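You operate a simulated robot arm through the tools that you are given. There is no shell and no other tool.

The job below is to be done with a simulated two-armed robot. You get a single attempt, and the scene is never put back.

## Task
Flush and dry the head, then shut the pouring machine down.
Fine: flush until the head is clean, blow it dry, mode to recirc, then the main switch off.
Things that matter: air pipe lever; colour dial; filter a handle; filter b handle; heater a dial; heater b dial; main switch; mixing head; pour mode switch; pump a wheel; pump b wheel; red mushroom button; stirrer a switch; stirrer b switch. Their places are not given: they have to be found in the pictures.

The check looks at the end state, three seconds after you hand in, the way a careful person would. Anything else that was tipped, shoved, dropped, spilled or broken makes it a failure.

## Robot
Two 7-joint arms with fingered hands on one trunk that stands fixed in place. Base frame: the origin is at the foot of the trunk, x ahead of it, y to its left, z up. Lengths are in m, angles in degrees, forces in N, time in s.
The left shoulder is at [0.07, 0.132, 1.217], the right one opposite. With the tool pointing down near the work surface each hand reaches from about 0.38 to 0.64 m from the base axis, measured 20 degrees to its own side. Payload 2.3 kg a hand.
Tool frame (each hand has its own): the origin (TCP) lies between the finger pads and is the grasp point; the fingertips stand 0.025 m ahead of it; z points along the fingers, y is the line along which they close. The gripper opens to 0.088 m; its body begins 0.029 m behind the TCP. The gripper is a hand of 3 fingers: y runs from the thumb to the fingers, the wrist lies at [-0.013, -0.097, -0.162] in the tool frame, and closing takes about 1.5 s.
Orientation is that of the tool frame in the base frame, as a unit quaternion [w, x, y, z]. With the fingers straight down and the wrist toward the robot, the tool's x, y and z point along [0, 1, 0], [1, 0, 0] and [0, 0, -1] of the base frame.

## Interface
- The arms move only by the tool servo_tool. It takes "left_deltas", "right_deltas" or both (then of equal length, played together; a hand with none holds still); each is a list that holds one entry, the list of rows, each a list of 6 numbers: the turn, a rotation vector about the tool's x, y, z in degrees, then the shift along the tool's x, y, z in m. In form: [[[rx, ry, rz, dx, dy, dz], ...]]. A call has 1 to 20 rows; each row shifts and turns the commanded pose from where the row before left it, along the tool's axes as they then stand. "left_gripper" and "right_gripper" are, for a hand that has rows, the opening, from 0 (shut) to 1 (fully open), set as the call begins (left out, the last holds). A row lasts 0.2 s, in which the tool goes at most 0.05 m and 8.6 degrees; a call with a longer step from one row to the next is refused whole, and so is a gripper value outside its range. Where a pose cannot be reached the arm comes as near as it can. A force on the tool above 40 N (or 10 N above the force at the start of the call, whichever is more), or a blocked arm, ends the call early, and 0.2 s more pass. Each finger travels about 0.108 m/s and halts on what it meets, pressing with about 31 N; the grip force reading is that of the motor and also rises with nothing between the fingers. The clock runs only during rows and for 0.2 s after the last one: add rows that do not move to give the fingers time. The reply holds the time, the measured pose of the TCP, the force on the tool along the base axes, the opening and the grip force, in the units named above and with some noise, with the torque about the TCP (base axes, N m) and any sound that the robot's microphone picked up.
- Cameras (640 x 400 px; columns grow to the right, rows downward): "scene" is now at [0.1369, 0.0083, 1.5349]; the picture's right is [0.03, -1.00, 0.00], its down [-0.53, -0.02, -0.85] and it looks along [0.85, 0.03, -0.53] (base axes); focal length 214 px, centre (320, 200). "left" rides on the left gripper at [-0.058, -0.085, -0.099] in its tool frame; the picture's right is [-0.67, -0.35, 0.66], its down [0.69, -0.63, 0.37] and it looks along [0.29, 0.69, 0.66] (tool axes); focal length 261 px, centre (320, 200). "right" rides on the right gripper at [0.058, -0.085, -0.099] in its tool frame; the picture's right is [-0.67, 0.35, -0.66], its down [-0.69, -0.63, 0.37] and it looks along [-0.28, 0.69, 0.66] (tool axes); focal length 261 px, centre (320, 200).
- grab_frame(camera): a new picture of that camera. The clock stands still meanwhile.
- lift_body(by): slides the trunk up (or, below 0, down) by that many m; the arms and the scene camera ride with it, the base frame stays. It gives what a move gives, with no picture.
- curl_fingers(index, middle, thumb_bend, thumb_turn, hand): sets how far each is bent, from 0 (flat) to 100 (curled in); at 30 the hand is open as for a grip, at 70 the pads meet at the TCP. One left out holds its place. A second passes; each finger stops where it meets its share of the squeeze, and holds until it gets a number again. A gripper value or a shape takes the hand back. It gives what a move gives, with no picture; readings hold the bend of each and the force on the fingers (four entries, about 0 where the hand has none), thumb and palm. thumb_turn goes from beside the hand (0) to across from the fingers (100), as for a grip.
- hand_shape(shape, hand): the hand has 3 fingers and takes this shape, open, in about a second: jaw (thumb against the fingers, like two jaws); tri (thumb and two fingers); tip (a fingertip pinch); poke (one finger out to press); point (the index stretched); flat (the hand flat); cup (the hand cupped); fist (a fist). The gripper value then closes the fingers along that shape, each until it touches; the sizes above hold for jaw. It gives what a move gives, with no picture.
- aim_head(pan, tilt): turns the head with the scene camera to pan (to the left, within 86 degrees either way) and tilt (down, from -29 to 69), counted from straight ahead of the robot. It gives what a move gives.
- locate(camera, pixels): for up to 12 pixels [column, row] of the newest picture of that camera ("zoom" is the newest enlarged one), the place [x, y, z] in the base frame of the surface seen there, good to about 0.002 m, but the place of the scene camera against the robot may be out by one fixed shift of up to 0.012 m in any direction. The clock stands still meanwhile.
- enlarge(camera, box): a new picture of the part [left, top, right, bottom] of that camera's present view, enlarged. The clock stands still meanwhile.
- finish_job(): hands the job in; it is judged then, once.

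Leave the grippers open and the arms clear of the work at the hand-in unless told otherwise.

The tools are called after "Request:" as a command line: name --argument value ..., lists and objects as JSON in quotes. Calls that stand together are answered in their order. servo_tool: Moves the arms, as the interface text tells. Its arguments: {"type":"object","properties":{"left_deltas":{"type":"array"},"left_gripper":{"type":"number"},"right_deltas":{"type":"array"},"right_gripper":{"type":"number"}},"required":[]} The other tools are called the same way: lift_body (by) moves the trunk up or down; hand_shape (shape, hand) gives the hand a shape; curl_fingers (index, middle, thumb_bend, thumb_turn, hand) moves the fingers one by one; aim_head (pan, tilt) turns the head that bears the scene camera; grab_frame (camera) takes a picture; locate (camera, pixels) gives the place of the surface under pixels of a picture; enlarge (camera, box) takes an enlarged picture of a part of a camera's view; finish_job () hands the job in.

At the start:

```text
time: 0.0
left_ee_pos: [0.3355, 0.1004, 1.4215]
left_tcp_rot: [0.0, 0.707, 0.707, 0.0]
left_force: [1.0, 0.7, -0.1]
left_torque: [-0.01, 0.02, 0.0]
left_grip_width: 0.0876
left_finger_force: 0.0
left_shape: jaw
left_bend: [30.0, 30.0, 30.0, 98.0]
left_finger forces: [0.0, 0.0, 0.0, 0.0, 0.1, 0.0]
right_ee_pos: [0.3159, -0.1898, 1.4249]
right_tcp_rot: [0.0, 0.707, 0.707, 0.0]
right_force: [0.7, -1.1, -0.1]
right_torque: [-0.02, 0.01, -0.02]
right_grip_width: 0.0876
right_finger_force: 0.0
right_shape: jaw
right_bend: [30.0, 30.0, 30.0, 98.0]
right_finger forces: [0.2, 0.0, 0.0, 0.0, 0.0, 0.0]
trunk travel left (down, up): [-0.775, 0.065]
head pan, tilt (commanded): [1.9, 32.1]
```

scene: 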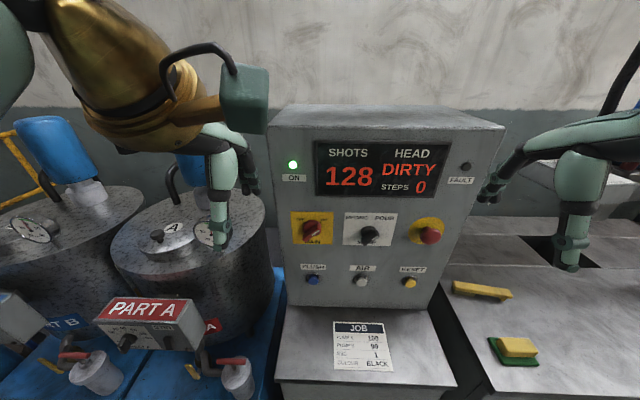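
right: 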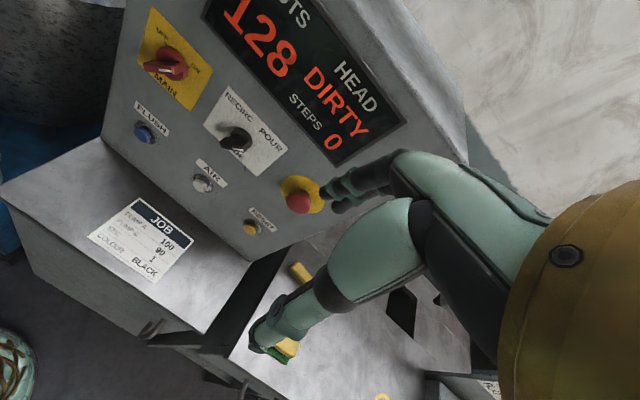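
left: 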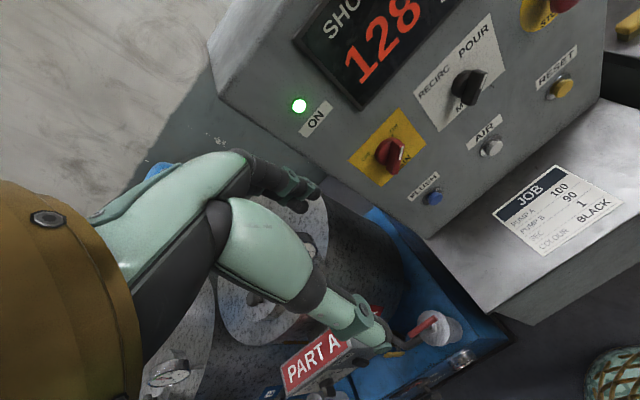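

I see the control cabinet ahead: the display reads SHOTS 128, HEAD DIRTY, STEPS 0. Below it are the MAIN switch (about 311,228), the RECIRC/POUR switch (369,235), the red mushroom (430,235) and the FLUSH, AIR and RESET buttons (312,280; 361,281; 409,283). First I'll take enlarged pictures of the panel and look around before moving.

Request:
enlarge --camera "scene" --box '[270, 120, 510, 300]'

Request:
enlarge --camera "scene" --box '[0, 200, 280, 400]'

Request:
enlarge --camera "scene" --box '[420, 200, 640, 400]'

```text
2.22 times, centred on (390, 210) of scene
```

zoom: 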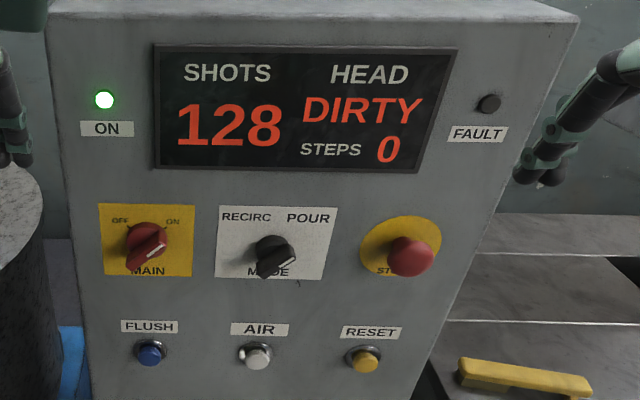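

```text
2.00 times, centred on (140, 300) of scene
```

zoom: 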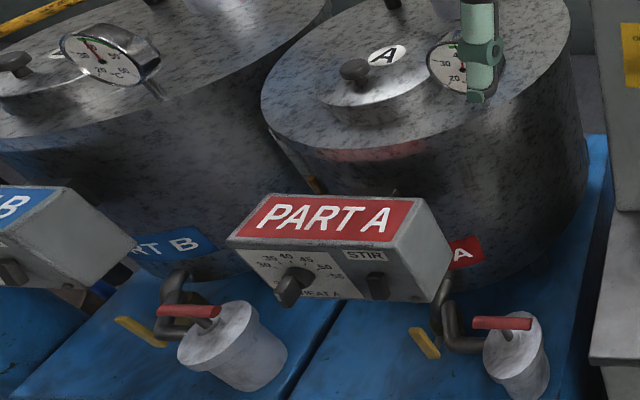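

```text
2.00 times, centred on (530, 300) of scene
```

zoom: 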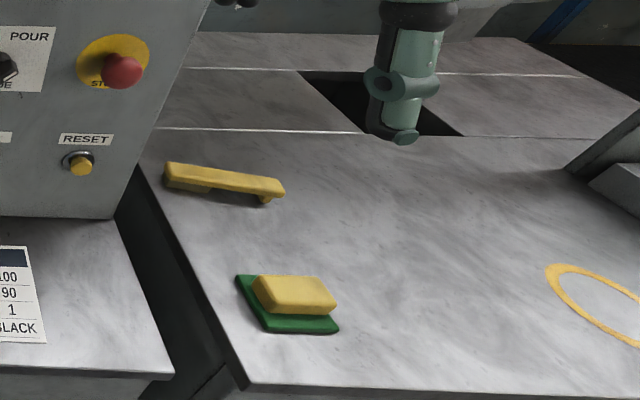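

The panel is legible. Now I'll look to the right to find the mixing head, the air pipe lever and whatever sits under the head.

Request:
aim_head --pan -40 --tilt 25

Request:
grab_frame --camera "scene"

```text
time: 1.1
left_ee_pos: [0.3344, 0.1, 1.4191]
left_tcp_rot: [0.0, 0.707, 0.707, 0.001]
left_force: [0.2, 0.2, -0.1]
left_torque: [-0.01, 0.02, 0.03]
left_grip_width: 0.0876
left_finger_force: 0.2
left_shape: jaw
left_bend: [30.0, 30.0, 30.0, 98.0]
left_finger forces: [0.0, 0.0, 0.1, 0.1, 0.0, 0.1]
right_ee_pos: [0.3153, -0.1899, 1.4258]
right_tcp_rot: [-0.001, 0.707, 0.707, 0.001]
right_force: [0.5, -0.4, -0.6]
right_torque: [-0.03, -0.02, -0.03]
right_grip_width: 0.0878
right_finger_force: 0.1
right_shape: jaw
right_bend: [30.0, 30.0, 30.0, 98.0]
right_finger forces: [0.0, 0.0, 0.0, 0.0, 0.0, 0.1]
trunk travel left (down, up): [-0.775, 0.065]
head pan, tilt (commanded): [-40.0, 25.0]
```

```text
taken
```

scene: 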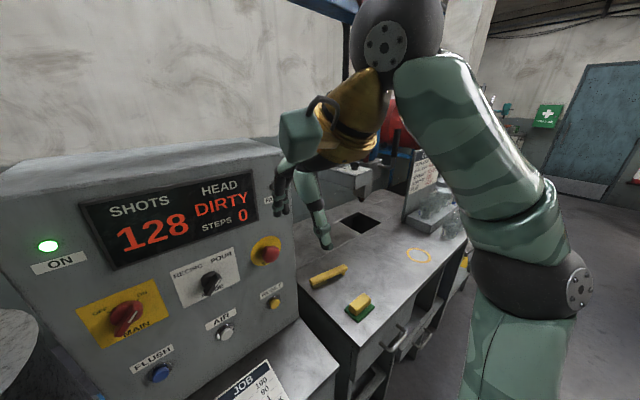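

The right arm hides much of the right side. There's something behind the hand near (345,175) above the dark hole (360,222), a red thing at (400,130), and a written sign at (425,175). I'll take enlargements and look further right and left.

Request:
enlarge --camera "scene" --box '[280, 100, 480, 300]'

Request:
enlarge --camera "left" --box '[340, 0, 640, 220]'

Request:
enlarge --camera "right" --box '[80, 0, 360, 260]'

```text
2.00 times, centred on (380, 200) of scene
```

zoom: 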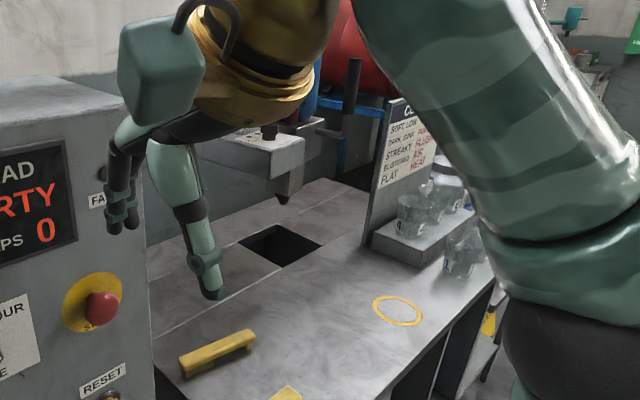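

```text
1.82 times, centred on (490, 110) of left
```

zoom: 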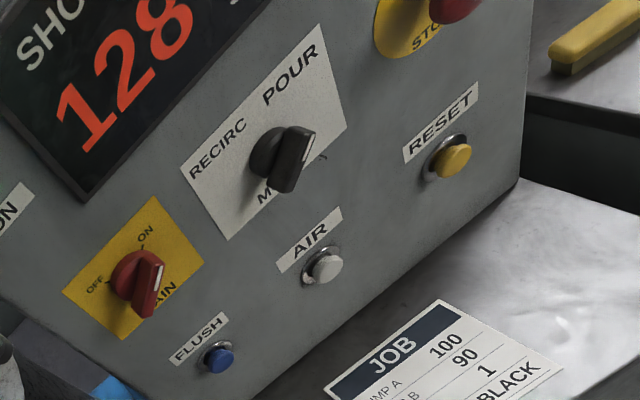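

```text
1.54 times, centred on (220, 130) of right
```

zoom: 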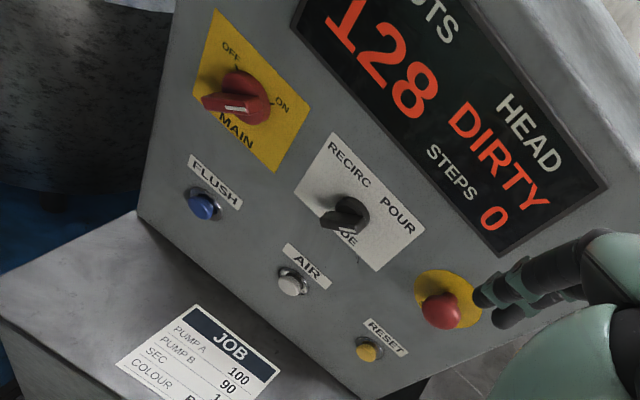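

The mixing head hangs over a dark drain hole, at (290,185) in the zoom. Next I'll get accurate positions of the panel controls from the hand cameras. In the right camera: MAIN (166,65), MODE (235,140), red mushroom (300,200), FLUSH (144,131), AIR (201,183), RESET (251,227), plus some bare panel points.

Request:
grab_frame --camera "right"

Request:
grab_frame --camera "left"

```text
taken
```

right: 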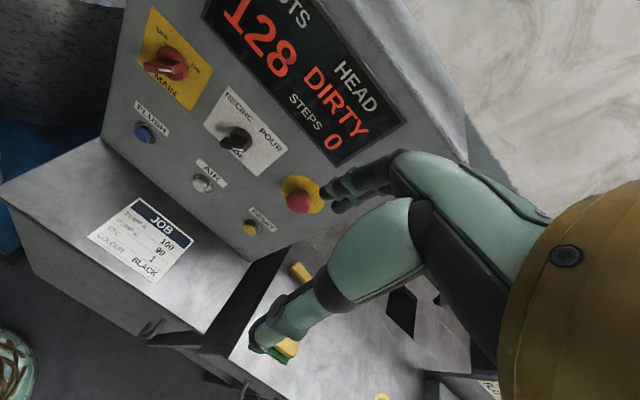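

```text
taken
```

left: 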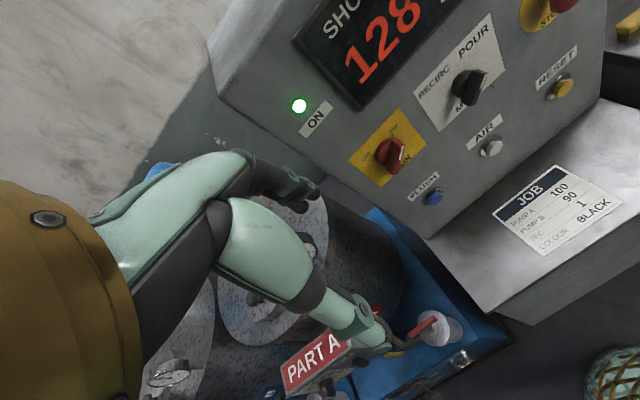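

Locating the controls from both hand cameras.

Request:
locate --camera "right" --pixels '[[166, 69], [236, 140], [299, 201], [143, 132], [201, 183], [251, 227], [172, 120], [215, 155], [230, 200], [262, 240], [350, 160], [130, 225]]'

Request:
locate --camera "left" --pixels '[[391, 154], [468, 84], [434, 197], [491, 147], [561, 89], [420, 195], [475, 150], [450, 150], [400, 110], [250, 100], [440, 215], [600, 60]]'

```text
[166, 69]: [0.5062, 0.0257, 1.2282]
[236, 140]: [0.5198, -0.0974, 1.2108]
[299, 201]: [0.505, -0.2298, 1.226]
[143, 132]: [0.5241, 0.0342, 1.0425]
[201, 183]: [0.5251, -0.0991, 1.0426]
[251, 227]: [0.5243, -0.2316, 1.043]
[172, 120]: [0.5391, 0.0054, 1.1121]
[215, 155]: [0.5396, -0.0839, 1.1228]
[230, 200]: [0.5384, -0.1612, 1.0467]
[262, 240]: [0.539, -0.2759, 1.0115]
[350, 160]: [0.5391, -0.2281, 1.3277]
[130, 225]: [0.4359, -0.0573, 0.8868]
```

```text
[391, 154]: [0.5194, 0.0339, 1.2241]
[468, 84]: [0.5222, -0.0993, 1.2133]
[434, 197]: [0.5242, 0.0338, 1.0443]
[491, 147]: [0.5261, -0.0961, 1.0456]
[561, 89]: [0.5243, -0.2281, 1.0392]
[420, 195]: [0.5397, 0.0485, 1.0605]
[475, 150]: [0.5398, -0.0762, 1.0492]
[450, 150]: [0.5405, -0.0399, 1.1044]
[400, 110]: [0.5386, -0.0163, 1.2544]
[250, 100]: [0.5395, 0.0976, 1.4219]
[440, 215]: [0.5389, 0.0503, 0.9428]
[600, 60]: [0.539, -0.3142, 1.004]
```

The panel face is the plane x≈0.539, with FLUSH at (0.524, 0.034, 1.043), AIR at (0.525, -0.097, 1.044) and RESET at (0.524, -0.230, 1.041). Next I'll search for the air pipe lever by looking right, then left.

Request:
aim_head --pan -75 --tilt 20

Request:
grab_frame --camera "scene"

Request:
aim_head --pan 50 --tilt 35

Request:
grab_frame --camera "scene"

```text
time: 2.1
left_ee_pos: [0.3343, 0.1, 1.4203]
left_tcp_rot: [-0.001, 0.708, 0.707, -0.001]
left_force: [0.4, 0.6, 1.1]
left_torque: [0.01, 0.03, -0.01]
left_grip_width: 0.0878
left_finger_force: 0.0
left_shape: jaw
left_bend: [30.0, 30.0, 30.0, 98.0]
left_finger forces: [0.0, 0.0, 0.0, 0.0, 0.0, 0.1]
right_ee_pos: [0.3151, -0.1905, 1.4259]
right_tcp_rot: [0.001, 0.707, 0.708, 0.0]
right_force: [-0.3, -0.6, 1.0]
right_torque: [-0.02, -0.02, -0.04]
right_grip_width: 0.0875
right_finger_force: 0.0
right_shape: jaw
right_bend: [30.0, 30.0, 30.0, 98.0]
right_finger forces: [0.0, 0.0, 0.0, 0.0, 0.0, 0.0]
trunk travel left (down, up): [-0.775, 0.065]
head pan, tilt (commanded): [-75.0, 20.0]
```

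```text
taken
```

scene: 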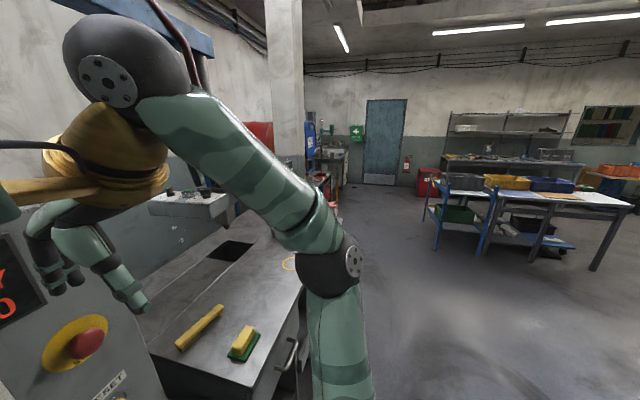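

```text
time: 4.2
left_ee_pos: [0.3353, 0.0994, 1.4201]
left_tcp_rot: [0.0, 0.707, 0.707, 0.0]
left_force: [-0.1, -1.0, -0.2]
left_torque: [-0.04, 0.01, -0.03]
left_grip_width: 0.0874
left_finger_force: 0.0
left_shape: jaw
left_bend: [30.0, 30.0, 30.0, 98.0]
left_finger forces: [0.0, 0.0, 0.0, 0.1, 0.0, 0.1]
right_ee_pos: [0.3161, -0.1904, 1.4266]
right_tcp_rot: [0.0, 0.707, 0.707, 0.001]
right_force: [-0.3, 0.0, 0.5]
right_torque: [0.02, 0.01, -0.01]
right_grip_width: 0.0876
right_finger_force: 0.1
right_shape: jaw
right_bend: [30.0, 30.0, 30.0, 98.0]
right_finger forces: [0.0, 0.0, 0.1, 0.0, 0.1, 0.1]
trunk travel left (down, up): [-0.775, 0.065]
head pan, tilt (commanded): [50.0, 35.0]
```

```text
taken
```

scene: 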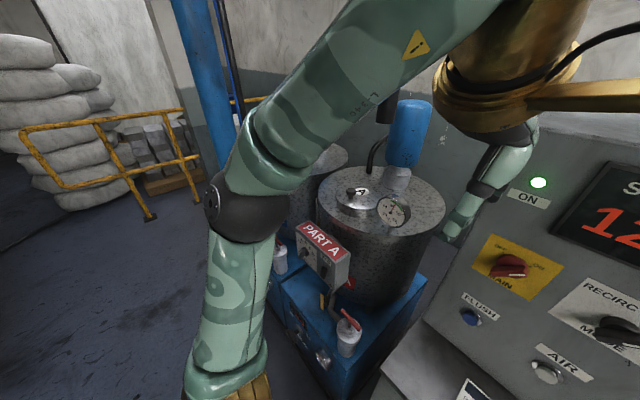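

In the left view I see tanks A and B with their controls. On the right, the mixing head is at about (185,205), above the hole. The right arm still blocks things, so I'll lower it by about 0.18 m and move it right by 0.1 m, staying well behind the panel plane x=0.539, to clear the view.

Request:
servo_tool --right_deltas '[[[0, 0, 0, -0.02, 0, 0.035], [0, 0, 0, -0.02, 0, 0.035], [0, 0, 0, -0.02, 0, 0.035], [0, 0, 0, -0.02, 0, 0.035], [0, 0, 0, -0.02, 0, 0.035], [0, 0, 0, 0, 0, 0.03], [0, 0, 0, 0, 0, 0.03]]]'

Request:
aim_head --pan -45 --tilt 20

Request:
grab_frame --camera "scene"

```text
time: 5.8
left_ee_pos: [0.3362, 0.1023, 1.4195]
left_tcp_rot: [0.0, 0.706, 0.708, 0.001]
left_force: [0.9, 0.0, 0.2]
left_torque: [0.04, -0.01, 0.04]
left_grip_width: 0.0876
left_finger_force: 0.1
left_shape: jaw
left_bend: [30.0, 30.0, 30.0, 98.0]
left_finger forces: [0.0, 0.1, 0.0, 0.0, 0.0, 0.0]
right_ee_pos: [0.3166, -0.2891, 1.1916]
right_tcp_rot: [0.0, 0.707, 0.707, 0.0]
right_force: [0.0, -0.2, 0.0]
right_torque: [0.0, -0.04, 0.03]
right_grip_width: 0.0876
right_finger_force: 0.0
right_shape: jaw
right_bend: [30.0, 30.0, 30.0, 98.0]
right_finger forces: [0.1, 0.1, 0.0, 0.1, 0.1, 0.0]
trunk travel left (down, up): [-0.775, 0.065]
head pan, tilt (commanded): [50.0, 35.0]
```

```text
time: 7.5
left_ee_pos: [0.336, 0.0997, 1.4193]
left_tcp_rot: [-0.001, 0.707, 0.707, -0.001]
left_force: [-0.1, -0.2, 0.3]
left_torque: [-0.02, -0.02, -0.01]
left_grip_width: 0.0873
left_finger_force: 0.1
left_shape: jaw
left_bend: [30.0, 30.0, 30.0, 98.0]
left_finger forces: [0.0, 0.0, 0.0, 0.0, 0.0, 0.1]
right_ee_pos: [0.3136, -0.2889, 1.1921]
right_tcp_rot: [0.0, 0.708, 0.707, 0.0]
right_force: [-0.3, -0.3, 0.4]
right_torque: [0.03, -0.02, -0.01]
right_grip_width: 0.0874
right_finger_force: 0.1
right_shape: jaw
right_bend: [30.0, 30.0, 30.0, 98.0]
right_finger forces: [0.0, 0.0, 0.0, 0.0, 0.0, 0.0]
trunk travel left (down, up): [-0.775, 0.065]
head pan, tilt (commanded): [-45.0, 20.0]
```

```text
taken
```

scene: 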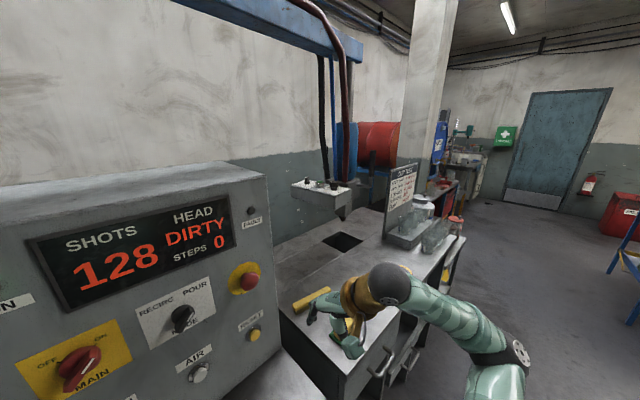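

Now the view is clear. I'll zoom on the mixing head, the sign board, the area under the bench and the panel switches.

Request:
enlarge --camera "scene" --box '[270, 100, 480, 280]'

Request:
enlarge --camera "scene" --box '[370, 150, 430, 220]'

Request:
enlarge --camera "scene" --box '[0, 220, 280, 400]'

Request:
enlarge --camera "scene" --box '[280, 140, 380, 240]'

```text
2.22 times, centred on (375, 190) of scene
```

zoom: 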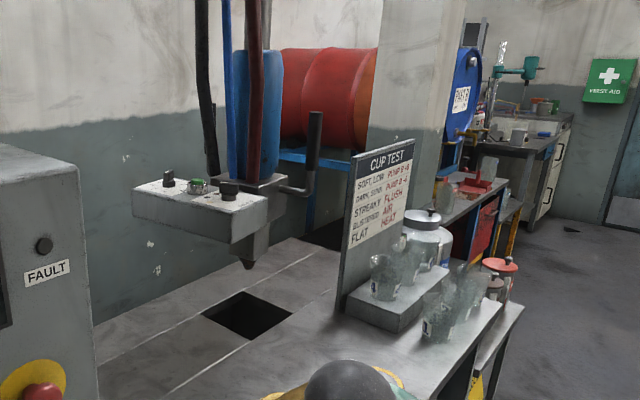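

```text
5.71 times, centred on (400, 185) of scene
```

zoom: 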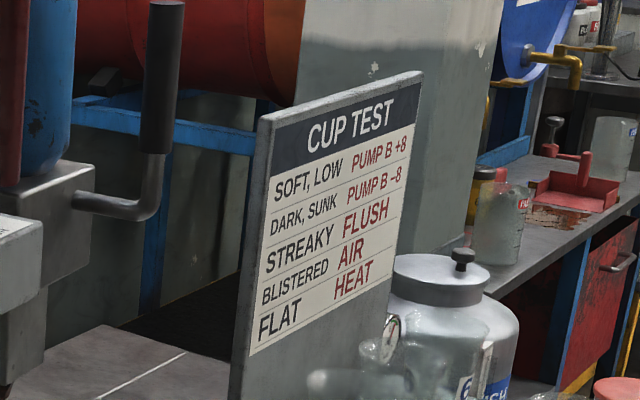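

```text
2.22 times, centred on (140, 310) of scene
```

zoom: 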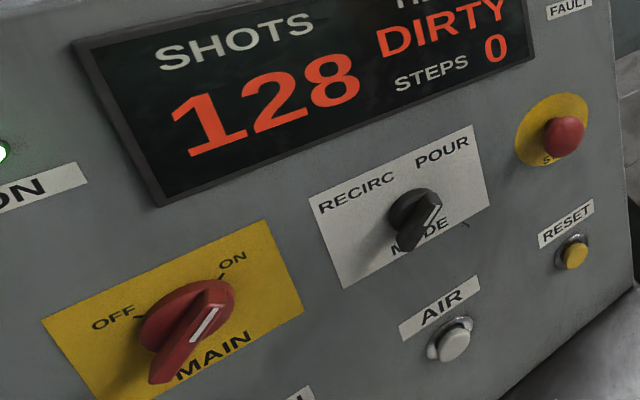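

```text
4.00 times, centred on (330, 190) of scene
```

zoom: 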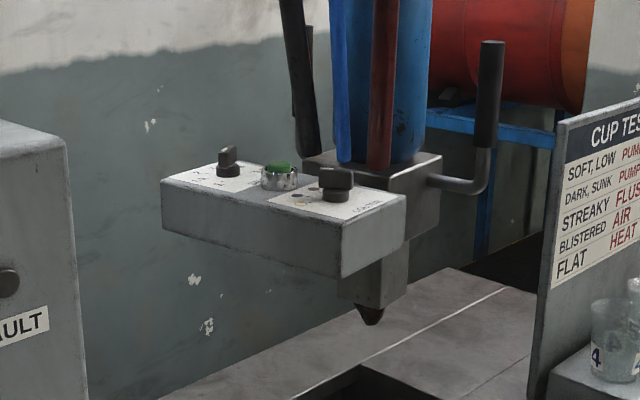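

The mixing head's nozzle is at about (335,215) in the scene view, near the hole. I need to find where the nozzle is relative to the hole, and to find the air pipe lever. I'll locate the nozzle tip and hole corners in this last zoom and in the scene picture.

Request:
grab_frame --camera "scene"

Request:
locate --camera "scene" --pixels '[[343, 219], [343, 214], [321, 241], [340, 253], [363, 240], [343, 232], [342, 243], [359, 172], [385, 215]]'

Request:
aim_head --pan 20 --tilt 60

Request:
grab_frame --camera "scene"

```text
taken
```

scene: 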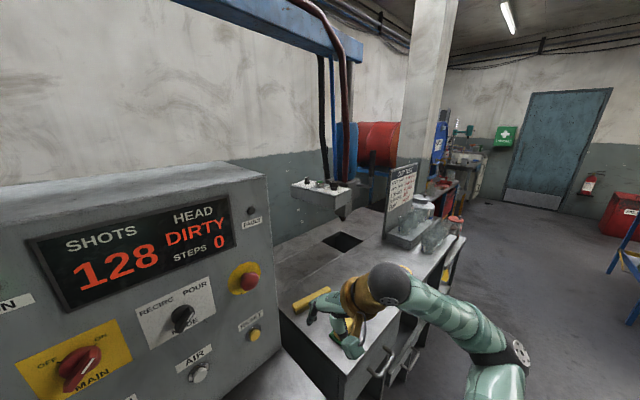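

```text
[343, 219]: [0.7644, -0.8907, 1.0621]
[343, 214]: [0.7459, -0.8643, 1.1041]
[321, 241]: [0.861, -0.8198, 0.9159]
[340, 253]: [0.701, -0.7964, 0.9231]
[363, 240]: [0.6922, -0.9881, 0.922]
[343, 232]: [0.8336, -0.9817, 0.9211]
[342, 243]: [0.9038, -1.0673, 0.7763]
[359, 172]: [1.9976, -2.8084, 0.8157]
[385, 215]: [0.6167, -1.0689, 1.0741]
```

```text
time: 8.8
left_ee_pos: [0.3349, 0.0997, 1.4196]
left_tcp_rot: [0.001, 0.707, 0.707, 0.0]
left_force: [-0.4, -0.2, 0.0]
left_torque: [0.03, 0.04, -0.02]
left_grip_width: 0.0873
left_finger_force: 0.1
left_shape: jaw
left_bend: [30.0, 30.0, 30.0, 98.0]
left_finger forces: [0.0, 0.1, 0.0, 0.0, 0.1, 0.0]
right_ee_pos: [0.315, -0.2888, 1.1911]
right_tcp_rot: [-0.001, 0.707, 0.707, 0.0]
right_force: [-0.5, 0.5, -0.6]
right_torque: [0.02, 0.02, -0.01]
right_grip_width: 0.0875
right_finger_force: 0.0
right_shape: jaw
right_bend: [30.0, 30.0, 30.0, 98.0]
right_finger forces: [0.0, 0.0, 0.0, 0.0, 0.1, 0.1]
trunk travel left (down, up): [-0.775, 0.065]
head pan, tilt (commanded): [20.0, 60.0]
```

```text
taken
```

scene: 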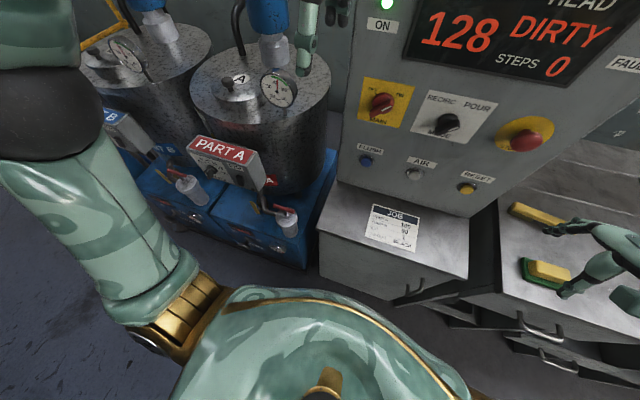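

The nozzle tip (0.764, -0.891, 1.06) hangs over the middle of the drain hole (x 0.69–0.86, y -0.80 to -0.99), so flushing goes down the drain. I'll now zoom into the lower left skid to find the air pipe lever.

Request:
enlarge --camera "scene" --box '[90, 90, 330, 280]'

Request:
enlarge --camera "scene" --box '[340, 60, 560, 220]'

Request:
enlarge --camera "scene" --box '[320, 180, 640, 400]'

```text
2.11 times, centred on (210, 185) of scene
```

zoom: 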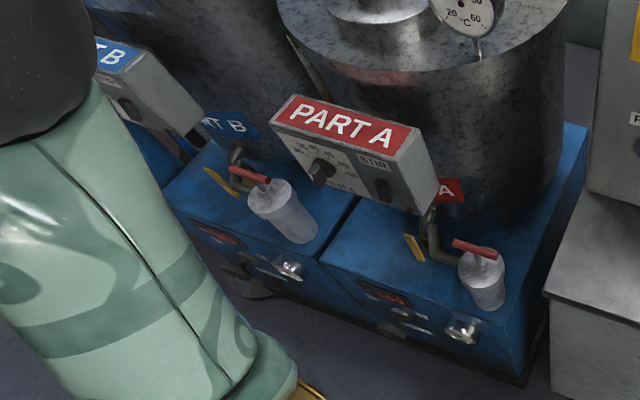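

```text
2.50 times, centred on (450, 140) of scene
```

zoom: 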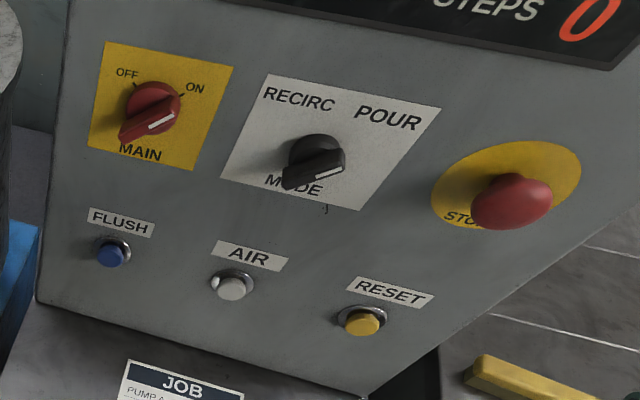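

```text
1.82 times, centred on (480, 290) of scene
```

zoom: 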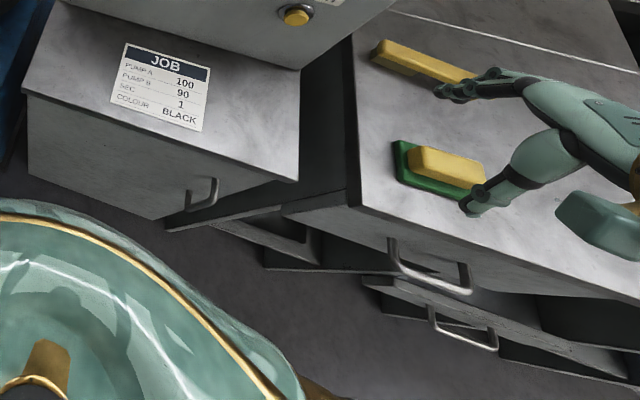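

MAIN points to ON and MODE points to POUR, both up and to the right. The air pipe lever isn't seen yet, so I'll look up and around at the overhead rail and walls.

Request:
aim_head --pan -40 --tilt -10

Request:
grab_frame --camera "scene"

Request:
aim_head --pan 15 --tilt 5

Request:
grab_frame --camera "scene"

Request:
aim_head --pan -60 --tilt 50

Request:
grab_frame --camera "scene"

```text
time: 10.2
left_ee_pos: [0.3352, 0.0998, 1.4187]
left_tcp_rot: [0.0, 0.707, 0.707, 0.0]
left_force: [0.9, -1.1, -0.8]
left_torque: [0.0, 0.01, 0.01]
left_grip_width: 0.0877
left_finger_force: 0.0
left_shape: jaw
left_bend: [30.0, 30.0, 30.0, 98.0]
left_finger forces: [0.0, 0.1, 0.0, 0.1, 0.1, 0.0]
right_ee_pos: [0.3147, -0.288, 1.1904]
right_tcp_rot: [0.0, 0.708, 0.707, 0.0]
right_force: [-0.7, 0.2, 0.3]
right_torque: [-0.01, 0.0, 0.04]
right_grip_width: 0.0876
right_finger_force: 0.1
right_shape: jaw
right_bend: [30.0, 30.0, 30.0, 98.0]
right_finger forces: [0.0, 0.1, 0.0, 0.0, 0.0, 0.1]
trunk travel left (down, up): [-0.775, 0.065]
head pan, tilt (commanded): [-40.0, -10.0]
```

```text
taken
```

scene: 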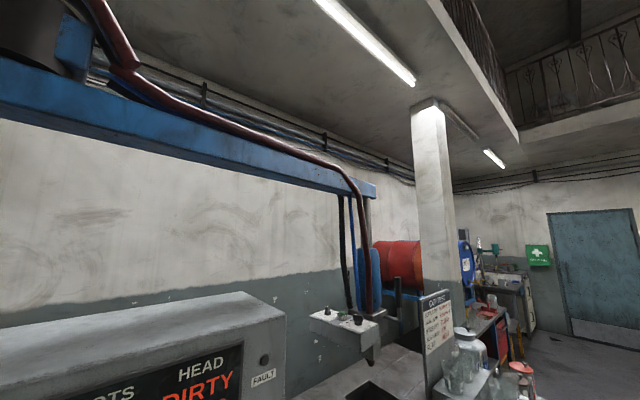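

```text
time: 11.5
left_ee_pos: [0.3346, 0.0998, 1.419]
left_tcp_rot: [0.0, 0.707, 0.707, 0.001]
left_force: [-0.5, 0.0, 0.4]
left_torque: [0.0, 0.0, 0.05]
left_grip_width: 0.0873
left_finger_force: 0.0
left_shape: jaw
left_bend: [30.0, 30.0, 30.0, 98.0]
left_finger forces: [0.0, 0.0, 0.0, 0.0, 0.0, 0.0]
right_ee_pos: [0.3152, -0.2895, 1.1918]
right_tcp_rot: [0.0, 0.707, 0.708, 0.001]
right_force: [-0.4, -0.4, 0.4]
right_torque: [0.0, -0.03, 0.02]
right_grip_width: 0.0875
right_finger_force: 0.1
right_shape: jaw
right_bend: [30.0, 30.0, 30.0, 98.0]
right_finger forces: [0.0, 0.0, 0.0, 0.0, 0.1, 0.0]
trunk travel left (down, up): [-0.775, 0.065]
head pan, tilt (commanded): [15.0, 5.0]
```

```text
taken
```

scene: 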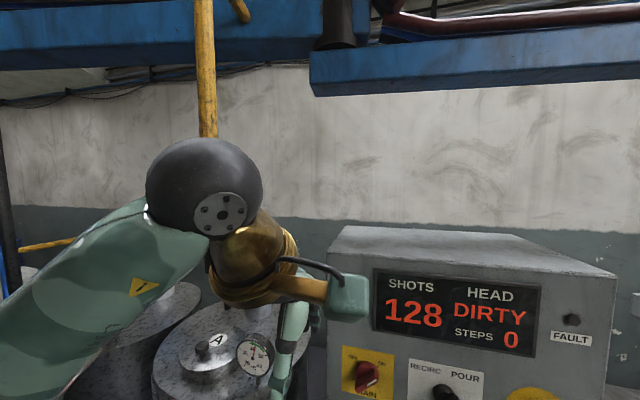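

```text
time: 12.9
left_ee_pos: [0.335, 0.1005, 1.4198]
left_tcp_rot: [0.001, 0.707, 0.707, 0.001]
left_force: [-0.1, 1.5, -0.4]
left_torque: [0.0, -0.01, 0.02]
left_grip_width: 0.0875
left_finger_force: 0.1
left_shape: jaw
left_bend: [30.0, 30.0, 30.0, 98.0]
left_finger forces: [0.0, 0.0, 0.0, 0.0, 0.0, 0.1]
right_ee_pos: [0.3145, -0.2877, 1.1915]
right_tcp_rot: [0.0, 0.707, 0.707, 0.001]
right_force: [-0.5, -0.3, 0.9]
right_torque: [0.01, -0.01, -0.03]
right_grip_width: 0.0876
right_finger_force: 0.2
right_shape: jaw
right_bend: [30.0, 30.0, 30.0, 98.0]
right_finger forces: [0.0, 0.1, 0.1, 0.0, 0.0, 0.1]
trunk travel left (down, up): [-0.775, 0.065]
head pan, tilt (commanded): [-60.0, 50.0]
```

```text
taken
```

scene: 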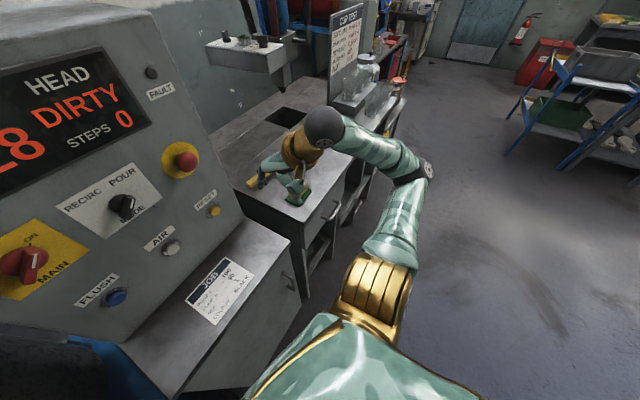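

There's no separate air lever in view yet. I'll start with the flush and see how the display responds. Before bringing the right hand to the buttons I need the desk outline, so I'll take fresh hand pictures.

Request:
grab_frame --camera "right"

Request:
aim_head --pan -15 --tilt 55

Request:
grab_frame --camera "scene"

```text
taken
```

right: 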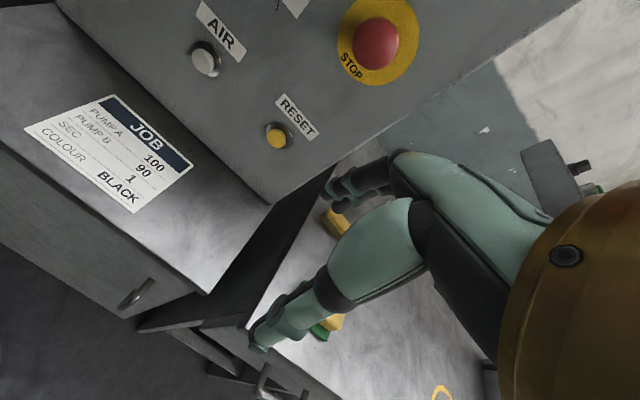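

```text
time: 14.1
left_ee_pos: [0.3341, 0.1, 1.4197]
left_tcp_rot: [-0.001, 0.707, 0.707, 0.0]
left_force: [-1.0, 0.4, 0.3]
left_torque: [0.02, -0.01, 0.01]
left_grip_width: 0.0878
left_finger_force: 0.1
left_shape: jaw
left_bend: [30.0, 30.0, 30.0, 98.0]
left_finger forces: [0.1, 0.0, 0.1, 0.0, 0.1, 0.1]
right_ee_pos: [0.3151, -0.2877, 1.1911]
right_tcp_rot: [0.0, 0.707, 0.708, 0.001]
right_force: [-0.3, 0.2, -0.3]
right_torque: [0.01, -0.03, 0.0]
right_grip_width: 0.0876
right_finger_force: 0.0
right_shape: jaw
right_bend: [30.0, 30.0, 30.0, 98.0]
right_finger forces: [0.1, 0.0, 0.0, 0.0, 0.0, 0.0]
trunk travel left (down, up): [-0.775, 0.065]
head pan, tilt (commanded): [-15.0, 55.0]
```

```text
taken
```

scene: 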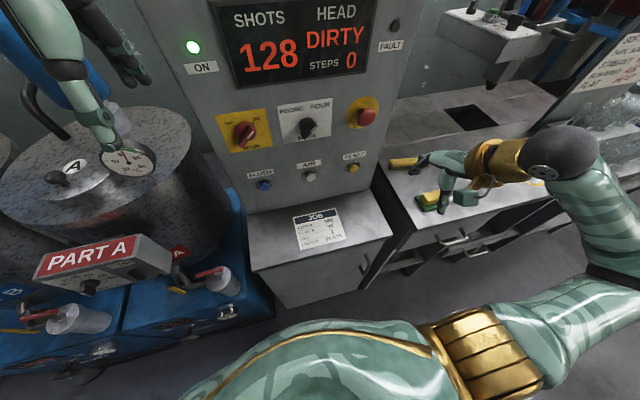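

Locating the desk's front edge, the button faces and the knobs from this closer right-camera view and from the scene.

Request:
locate --camera "right" --pixels '[[206, 290], [5, 143], [100, 212], [207, 60], [277, 137], [378, 45], [180, 225], [300, 285], [330, 260]]'

Request:
locate --camera "scene" --pixels '[[254, 268], [392, 231], [244, 133], [308, 128], [265, 185], [310, 177], [354, 170], [364, 115], [250, 210], [358, 183]]'

```text
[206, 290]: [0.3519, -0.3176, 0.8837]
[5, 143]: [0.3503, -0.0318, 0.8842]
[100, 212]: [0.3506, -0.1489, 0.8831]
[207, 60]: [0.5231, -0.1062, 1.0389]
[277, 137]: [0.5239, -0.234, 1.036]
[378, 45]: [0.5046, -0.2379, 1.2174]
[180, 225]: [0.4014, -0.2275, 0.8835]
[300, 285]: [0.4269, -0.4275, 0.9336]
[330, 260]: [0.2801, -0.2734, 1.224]
```

```text
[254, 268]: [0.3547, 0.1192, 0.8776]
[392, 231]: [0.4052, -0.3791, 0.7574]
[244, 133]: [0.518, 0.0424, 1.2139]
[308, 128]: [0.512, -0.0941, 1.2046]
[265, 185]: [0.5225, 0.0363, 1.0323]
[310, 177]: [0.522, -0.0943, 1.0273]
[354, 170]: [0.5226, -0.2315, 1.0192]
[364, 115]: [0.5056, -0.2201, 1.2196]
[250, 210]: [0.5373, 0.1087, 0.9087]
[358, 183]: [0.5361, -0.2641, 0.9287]
```

The desk top is at z≈0.884 with its front edge at x≈0.35. The button columns are at y≈0.034, -0.099 and -0.232, at height z≈1.04, with faces at x≈0.524. I'll raise the trunk fully to give the arms room, then look at the reply.

Request:
lift_body --by 0.06

```text
time: 15.1
left_ee_pos: [0.3357, 0.1006, 1.479]
left_tcp_rot: [-0.001, 0.707, 0.707, 0.0]
left_force: [-0.1, 0.0, -0.9]
left_torque: [-0.02, -0.02, -0.03]
left_grip_width: 0.0876
left_finger_force: 0.1
left_shape: jaw
left_bend: [30.0, 30.0, 30.0, 98.0]
left_finger forces: [0.0, 0.1, 0.0, 0.1, 0.0, 0.0]
right_ee_pos: [0.314, -0.2885, 1.2512]
right_tcp_rot: [0.0, 0.707, 0.708, -0.001]
right_force: [0.2, 0.6, -0.2]
right_torque: [0.03, -0.02, -0.01]
right_grip_width: 0.0875
right_finger_force: 0.2
right_shape: jaw
right_bend: [30.0, 30.0, 30.0, 98.0]
right_finger forces: [0.0, 0.1, 0.0, 0.0, 0.0, 0.0]
trunk travel left (down, up): [-0.835, 0.005]
head pan, tilt (commanded): [-15.0, 55.0]
```

Trunk raised. I'll swing the right hand out to the right of the panel, to about (0.40, -0.38, 1.20), close the fingers and pitch the hand up by 60° so the fingertips point forward and 30° down.

Request:
servo_tool --right_deltas '[[[0, 0, 0, -0.0225, 0.0215, 0.0125], [0, 0, 0, -0.0225, 0.0215, 0.0125], [0, 0, 0, -0.0225, 0.0215, 0.0125], [0, 0, 0, -0.0225, 0.0215, 0.0125], [-8.57, 0, 0, 0, 0, 0], [-8.57, 0, 0, 0, 0, 0], [-8.57, 0, 0, 0, 0, 0], [-8.57, 0, 0, 0, 0, 0], [-8.57, 0, 0, 0, 0, 0], [-8.57, 0, 0, 0, 0, 0], [-8.58, 0, 0, 0, 0, 0], [0, 0, 0, 0, 0, 0]]]' --right_gripper 0

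Request:
grab_frame --camera "scene"

Request:
grab_frame --camera "right"

```text
time: 17.7
left_ee_pos: [0.3345, 0.1009, 1.4807]
left_tcp_rot: [0.0, 0.708, 0.706, 0.0]
left_force: [0.7, 0.0, -0.9]
left_torque: [-0.01, -0.01, 0.02]
left_grip_width: 0.0876
left_finger_force: 0.0
left_shape: jaw
left_bend: [30.0, 30.0, 30.0, 98.0]
left_finger forces: [0.1, 0.0, 0.1, 0.1, 0.0, 0.0]
right_ee_pos: [0.4012, -0.3787, 1.2015]
right_tcp_rot: [0.354, 0.612, 0.612, 0.354]
right_force: [-0.7, -0.2, 0.4]
right_torque: [0.04, -0.03, 0.01]
right_grip_width: 0.0
right_finger_force: 31.0
right_shape: jaw
right_bend: [70.0, 70.0, 76.0, 100.0]
right_finger forces: [0.0, 0.1, 0.0, 0.0, 0.1, 0.0]
trunk travel left (down, up): [-0.835, 0.005]
head pan, tilt (commanded): [-15.0, 55.0]
```

```text
taken
```

scene: 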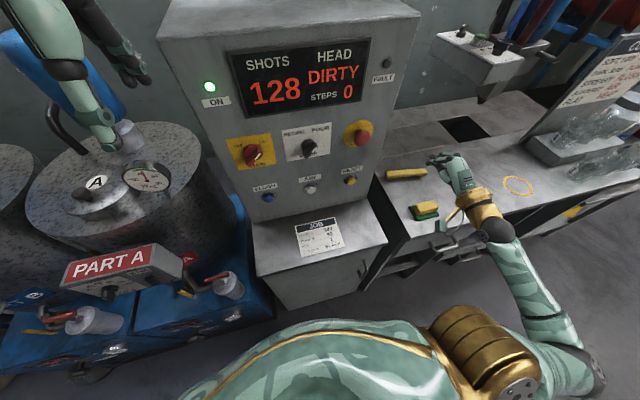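

```text
taken
```

right: 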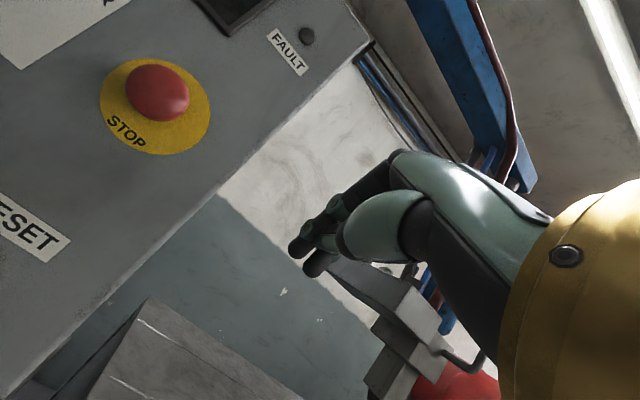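

The hand reached (0.401, -0.379, 1.20), fingers closed and pointing forward and down. Next I'll descend to z≈1.07 and slide left at x≈0.40 to stand in front of the FLUSH button at y=0.034, about 10 cm from the panel.

Request:
servo_tool --right_deltas '[[[0, 0, 0, 0, -0.02815, 0.01625], [0, 0, 0, 0, -0.02815, 0.01625], [0, 0, 0, 0, -0.02815, 0.01625], [0, 0, 0, 0, -0.02815, 0.01625], [0, 0, 0, 0.0413, 0, 0], [0, 0, 0, 0.0413, 0, 0], [0, 0, 0, 0.0413, 0, 0], [0, 0, 0, 0.0413, 0, 0], [0, 0, 0, 0.0413, 0, 0], [0, 0, 0, 0.0413, 0, 0], [0, 0, 0, 0.0413, 0, 0], [0, 0, 0, 0.0413, 0, 0], [0, 0, 0, 0.0413, 0, 0], [0, 0, 0, 0.0413, 0, 0], [0, 0, 0, 0, 0, 0]]]'

Request:
grab_frame --camera "right"

Request:
grab_frame --camera "scene"

```text
time: 20.9
left_ee_pos: [0.3351, 0.0992, 1.48]
left_tcp_rot: [0.0, 0.707, 0.708, 0.0]
left_force: [0.0, 0.1, -0.9]
left_torque: [0.03, -0.01, 0.01]
left_grip_width: 0.0878
left_finger_force: 0.1
left_shape: jaw
left_bend: [30.0, 30.0, 30.0, 98.0]
left_finger forces: [0.0, 0.1, 0.1, 0.0, 0.0, 0.0]
right_ee_pos: [0.3223, -0.0899, 1.0779]
right_tcp_rot: [0.353, 0.613, 0.613, 0.353]
right_force: [0.4, 0.8, 0.3]
right_torque: [0.06, 0.02, -0.02]
right_grip_width: 0.0
right_finger_force: 31.1
right_shape: jaw
right_bend: [70.0, 70.0, 76.0, 100.0]
right_finger forces: [0.0, 0.1, 0.0, 0.0, 0.0, 0.1]
right hand out of reach, approached as far as the arm can: row 10, 11, 12, 13, 14
trunk travel left (down, up): [-0.835, 0.005]
head pan, tilt (commanded): [-15.0, 55.0]
```

```text
taken
```

right: 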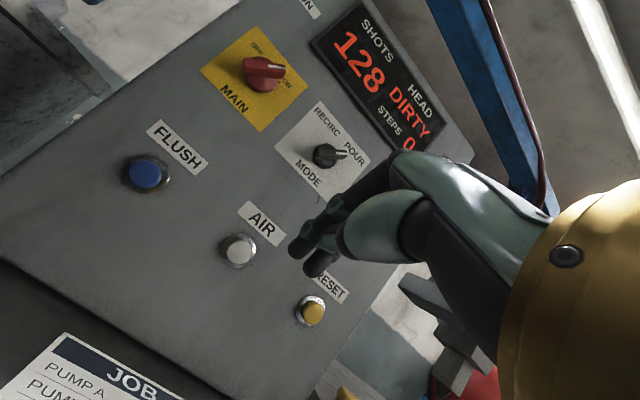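

```text
taken
```

scene: 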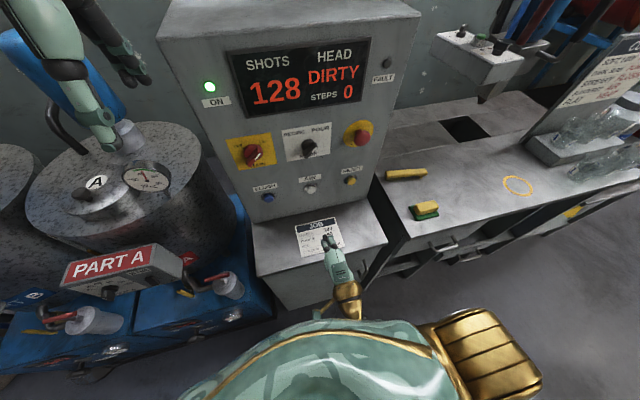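

The arm couldn't reach that close-in pose (rows 10–14) and stopped at (0.322, -0.090, 1.078), with nothing touched. More forward should be easier, so I'll step the commanded pose 5 cm toward the panel and see where it settles.

Request:
servo_tool --right_deltas '[[[0, 0, 0, 0, 0.0125, 0.0217], [0, 0, 0, 0, 0.0125, 0.0217], [0, 0, 0, 0, 0, 0], [0, 0, 0, 0, 0, 0]]]'

```text
time: 21.9
left_ee_pos: [0.3345, 0.1001, 1.4794]
left_tcp_rot: [0.0, 0.707, 0.707, 0.0]
left_force: [0.1, -0.1, -0.4]
left_torque: [0.04, 0.03, -0.01]
left_grip_width: 0.0874
left_finger_force: 0.1
left_shape: jaw
left_bend: [30.0, 30.0, 30.0, 98.0]
left_finger forces: [0.0, 0.0, 0.0, 0.0, 0.1, 0.0]
right_ee_pos: [0.357, -0.1096, 1.0749]
right_tcp_rot: [0.353, 0.612, 0.613, 0.354]
right_force: [-0.7, -0.1, -0.6]
right_torque: [0.05, -0.01, 0.0]
right_grip_width: 0.0
right_finger_force: 30.8
right_shape: jaw
right_bend: [70.0, 70.0, 76.0, 100.0]
right_finger forces: [0.0, 0.1, 0.0, 0.0, 0.0, 0.0]
right hand out of reach, approached as far as the arm can: row 1, 2
trunk travel left (down, up): [-0.835, 0.005]
head pan, tilt (commanded): [-15.0, 55.0]
```

The command appears to continue from the reached pose. I'll keep moving forward (+x) 6 cm, still about 10 cm from the button faces.

Request:
servo_tool --right_deltas '[[[0, 0, 0, 0, 0.015, 0.026], [0, 0, 0, 0, 0.015, 0.026], [0, 0, 0, 0, 0, 0]]]'

```text
time: 22.7
left_ee_pos: [0.3354, 0.1002, 1.4793]
left_tcp_rot: [0.0, 0.708, 0.707, 0.0]
left_force: [0.0, -0.4, 0.0]
left_torque: [-0.02, -0.01, 0.01]
left_grip_width: 0.0877
left_finger_force: 0.1
left_shape: jaw
left_bend: [30.0, 30.0, 30.0, 98.0]
left_finger forces: [0.0, 0.0, 0.0, 0.1, 0.0, 0.0]
right_ee_pos: [0.3915, -0.1377, 1.0746]
right_tcp_rot: [0.353, 0.613, 0.613, 0.353]
right_force: [-0.4, 0.3, -0.7]
right_torque: [0.02, -0.02, -0.04]
right_grip_width: 0.0
right_finger_force: 31.0
right_shape: jaw
right_bend: [70.0, 70.0, 76.0, 100.0]
right_finger forces: [0.1, 0.1, 0.1, 0.1, 0.0, 0.0]
right hand out of reach, approached as far as the arm can: row 1, 2
trunk travel left (down, up): [-0.835, 0.005]
head pan, tilt (commanded): [-15.0, 55.0]
```

The hand drifts outward (y now -0.138), so with straight-ahead pointing the right wrist is at its limit. I'll yaw the right hand 25° to the left about the vertical so the forearm lines up with its shoulder.

Request:
servo_tool --right_deltas '[[[0, 7.217, -4.167, 0, 0, 0], [0, 7.217, -4.167, 0, 0, 0], [0, 7.217, -4.167, 0, 0, 0], [0, 0, 0, 0, 0, 0]]]'

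```text
time: 23.7
left_ee_pos: [0.3343, 0.0997, 1.4796]
left_tcp_rot: [-0.001, 0.707, 0.707, 0.001]
left_force: [0.1, 0.9, 0.0]
left_torque: [0.0, -0.01, -0.02]
left_grip_width: 0.0878
left_finger_force: 0.1
left_shape: jaw
left_bend: [30.0, 30.0, 30.0, 98.0]
left_finger forces: [0.1, 0.1, 0.0, 0.0, 0.0, 0.0]
right_ee_pos: [0.3906, -0.1385, 1.076]
right_tcp_rot: [0.268, 0.464, 0.731, 0.422]
right_force: [-0.2, -0.2, -0.7]
right_torque: [-0.01, -0.01, -0.02]
right_grip_width: 0.0
right_finger_force: 30.5
right_shape: jaw
right_bend: [70.0, 70.0, 76.0, 100.0]
right_finger forces: [0.1, 0.0, 0.0, 0.1, 0.0, 0.1]
trunk travel left (down, up): [-0.835, 0.005]
head pan, tilt (commanded): [-15.0, 55.0]
```

The hand is yawed 25° left with no problem reported. I'll move to a standoff in front of FLUSH, TCP (0.45, 0.025, 1.055), with the fingertips about 5 cm short of the button.

Request:
servo_tool --right_deltas '[[[0, 0, 0, 0.02454, 0.00868, 0.02344], [0, 0, 0, 0.02454, 0.00868, 0.02344], [0, 0, 0, 0.02454, 0.00868, 0.02344], [0, 0, 0, 0.02454, 0.00868, 0.02344], [0, 0, 0, 0.02454, 0.00868, 0.02344], [0, 0, 0, 0, 0, 0]]]'

Request:
grab_frame --camera "right"

Request:
grab_frame --camera "scene"

```text
time: 25.1
left_ee_pos: [0.3353, 0.0997, 1.4802]
left_tcp_rot: [0.0, 0.707, 0.707, 0.0]
left_force: [-0.5, 0.1, 0.4]
left_torque: [0.02, 0.04, -0.01]
left_grip_width: 0.0874
left_finger_force: 0.0
left_shape: jaw
left_bend: [30.0, 30.0, 30.0, 98.0]
left_finger forces: [0.0, 0.0, 0.1, 0.1, 0.0, 0.0]
right_ee_pos: [0.3633, -0.0555, 1.0628]
right_tcp_rot: [0.269, 0.466, 0.73, 0.422]
right_force: [-1.0, 0.2, -0.2]
right_torque: [-0.01, -0.01, -0.04]
right_grip_width: 0.0001
right_finger_force: 31.0
right_shape: jaw
right_bend: [70.0, 70.0, 76.0, 100.0]
right_finger forces: [0.1, 0.0, 0.0, 0.0, 0.0, 0.1]
right hand out of reach, approached as far as the arm can: row 2, 3, 4, 5
trunk travel left (down, up): [-0.835, 0.005]
head pan, tilt (commanded): [-15.0, 55.0]
```

```text
taken
```

right: 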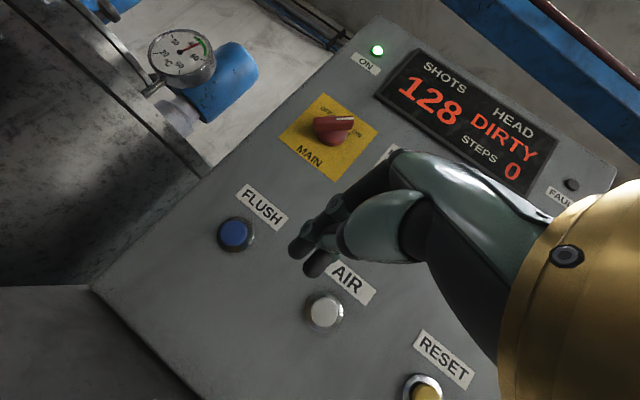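

```text
taken
```

scene: 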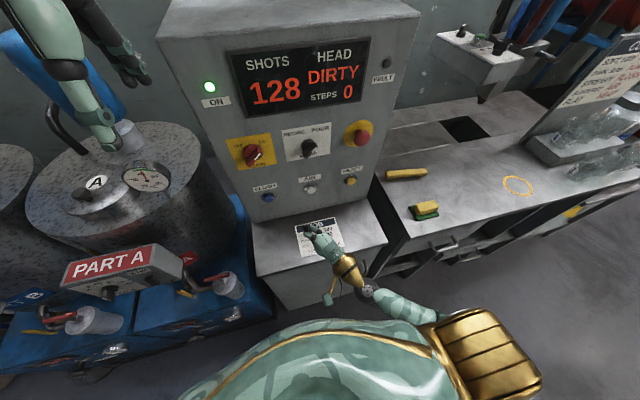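

At 25° yaw, FLUSH (y=0.034) is still too far inward for the right arm; it stopped at (0.363, -0.056). FLUSH suits the left hand better and AIR the right. I'll test the right arm's reach toward AIR with more inward yaw: another 25° about the vertical, then forward.

Request:
servo_tool --right_deltas '[[[0, 7.217, -4.167, 0, 0, 0], [0, 7.217, -4.167, 0, 0, 0], [0, 7.217, -4.167, 0, 0, 0], [0, 0, 0, 0, 0, 0]]]'

```text
time: 26.1
left_ee_pos: [0.3344, 0.1, 1.4788]
left_tcp_rot: [0.0, 0.708, 0.707, 0.0]
left_force: [-0.3, -0.2, 0.3]
left_torque: [0.02, 0.0, -0.01]
left_grip_width: 0.0875
left_finger_force: 0.1
left_shape: jaw
left_bend: [30.0, 30.0, 30.0, 98.0]
left_finger forces: [0.0, 0.0, 0.2, 0.0, 0.0, 0.0]
right_ee_pos: [0.3371, -0.064, 1.0704]
right_tcp_rot: [0.175, 0.319, 0.802, 0.474]
right_force: [0.5, -0.1, -0.5]
right_torque: [0.03, 0.01, -0.03]
right_grip_width: 0.0001
right_finger_force: 30.8
right_shape: jaw
right_bend: [70.0, 70.0, 76.0, 100.0]
right_finger forces: [0.1, 0.0, 0.0, 0.0, 0.0, 0.0]
right hand out of reach, approached as far as the arm can: row 2, 3
trunk travel left (down, up): [-0.835, 0.005]
head pan, tilt (commanded): [-15.0, 55.0]
```

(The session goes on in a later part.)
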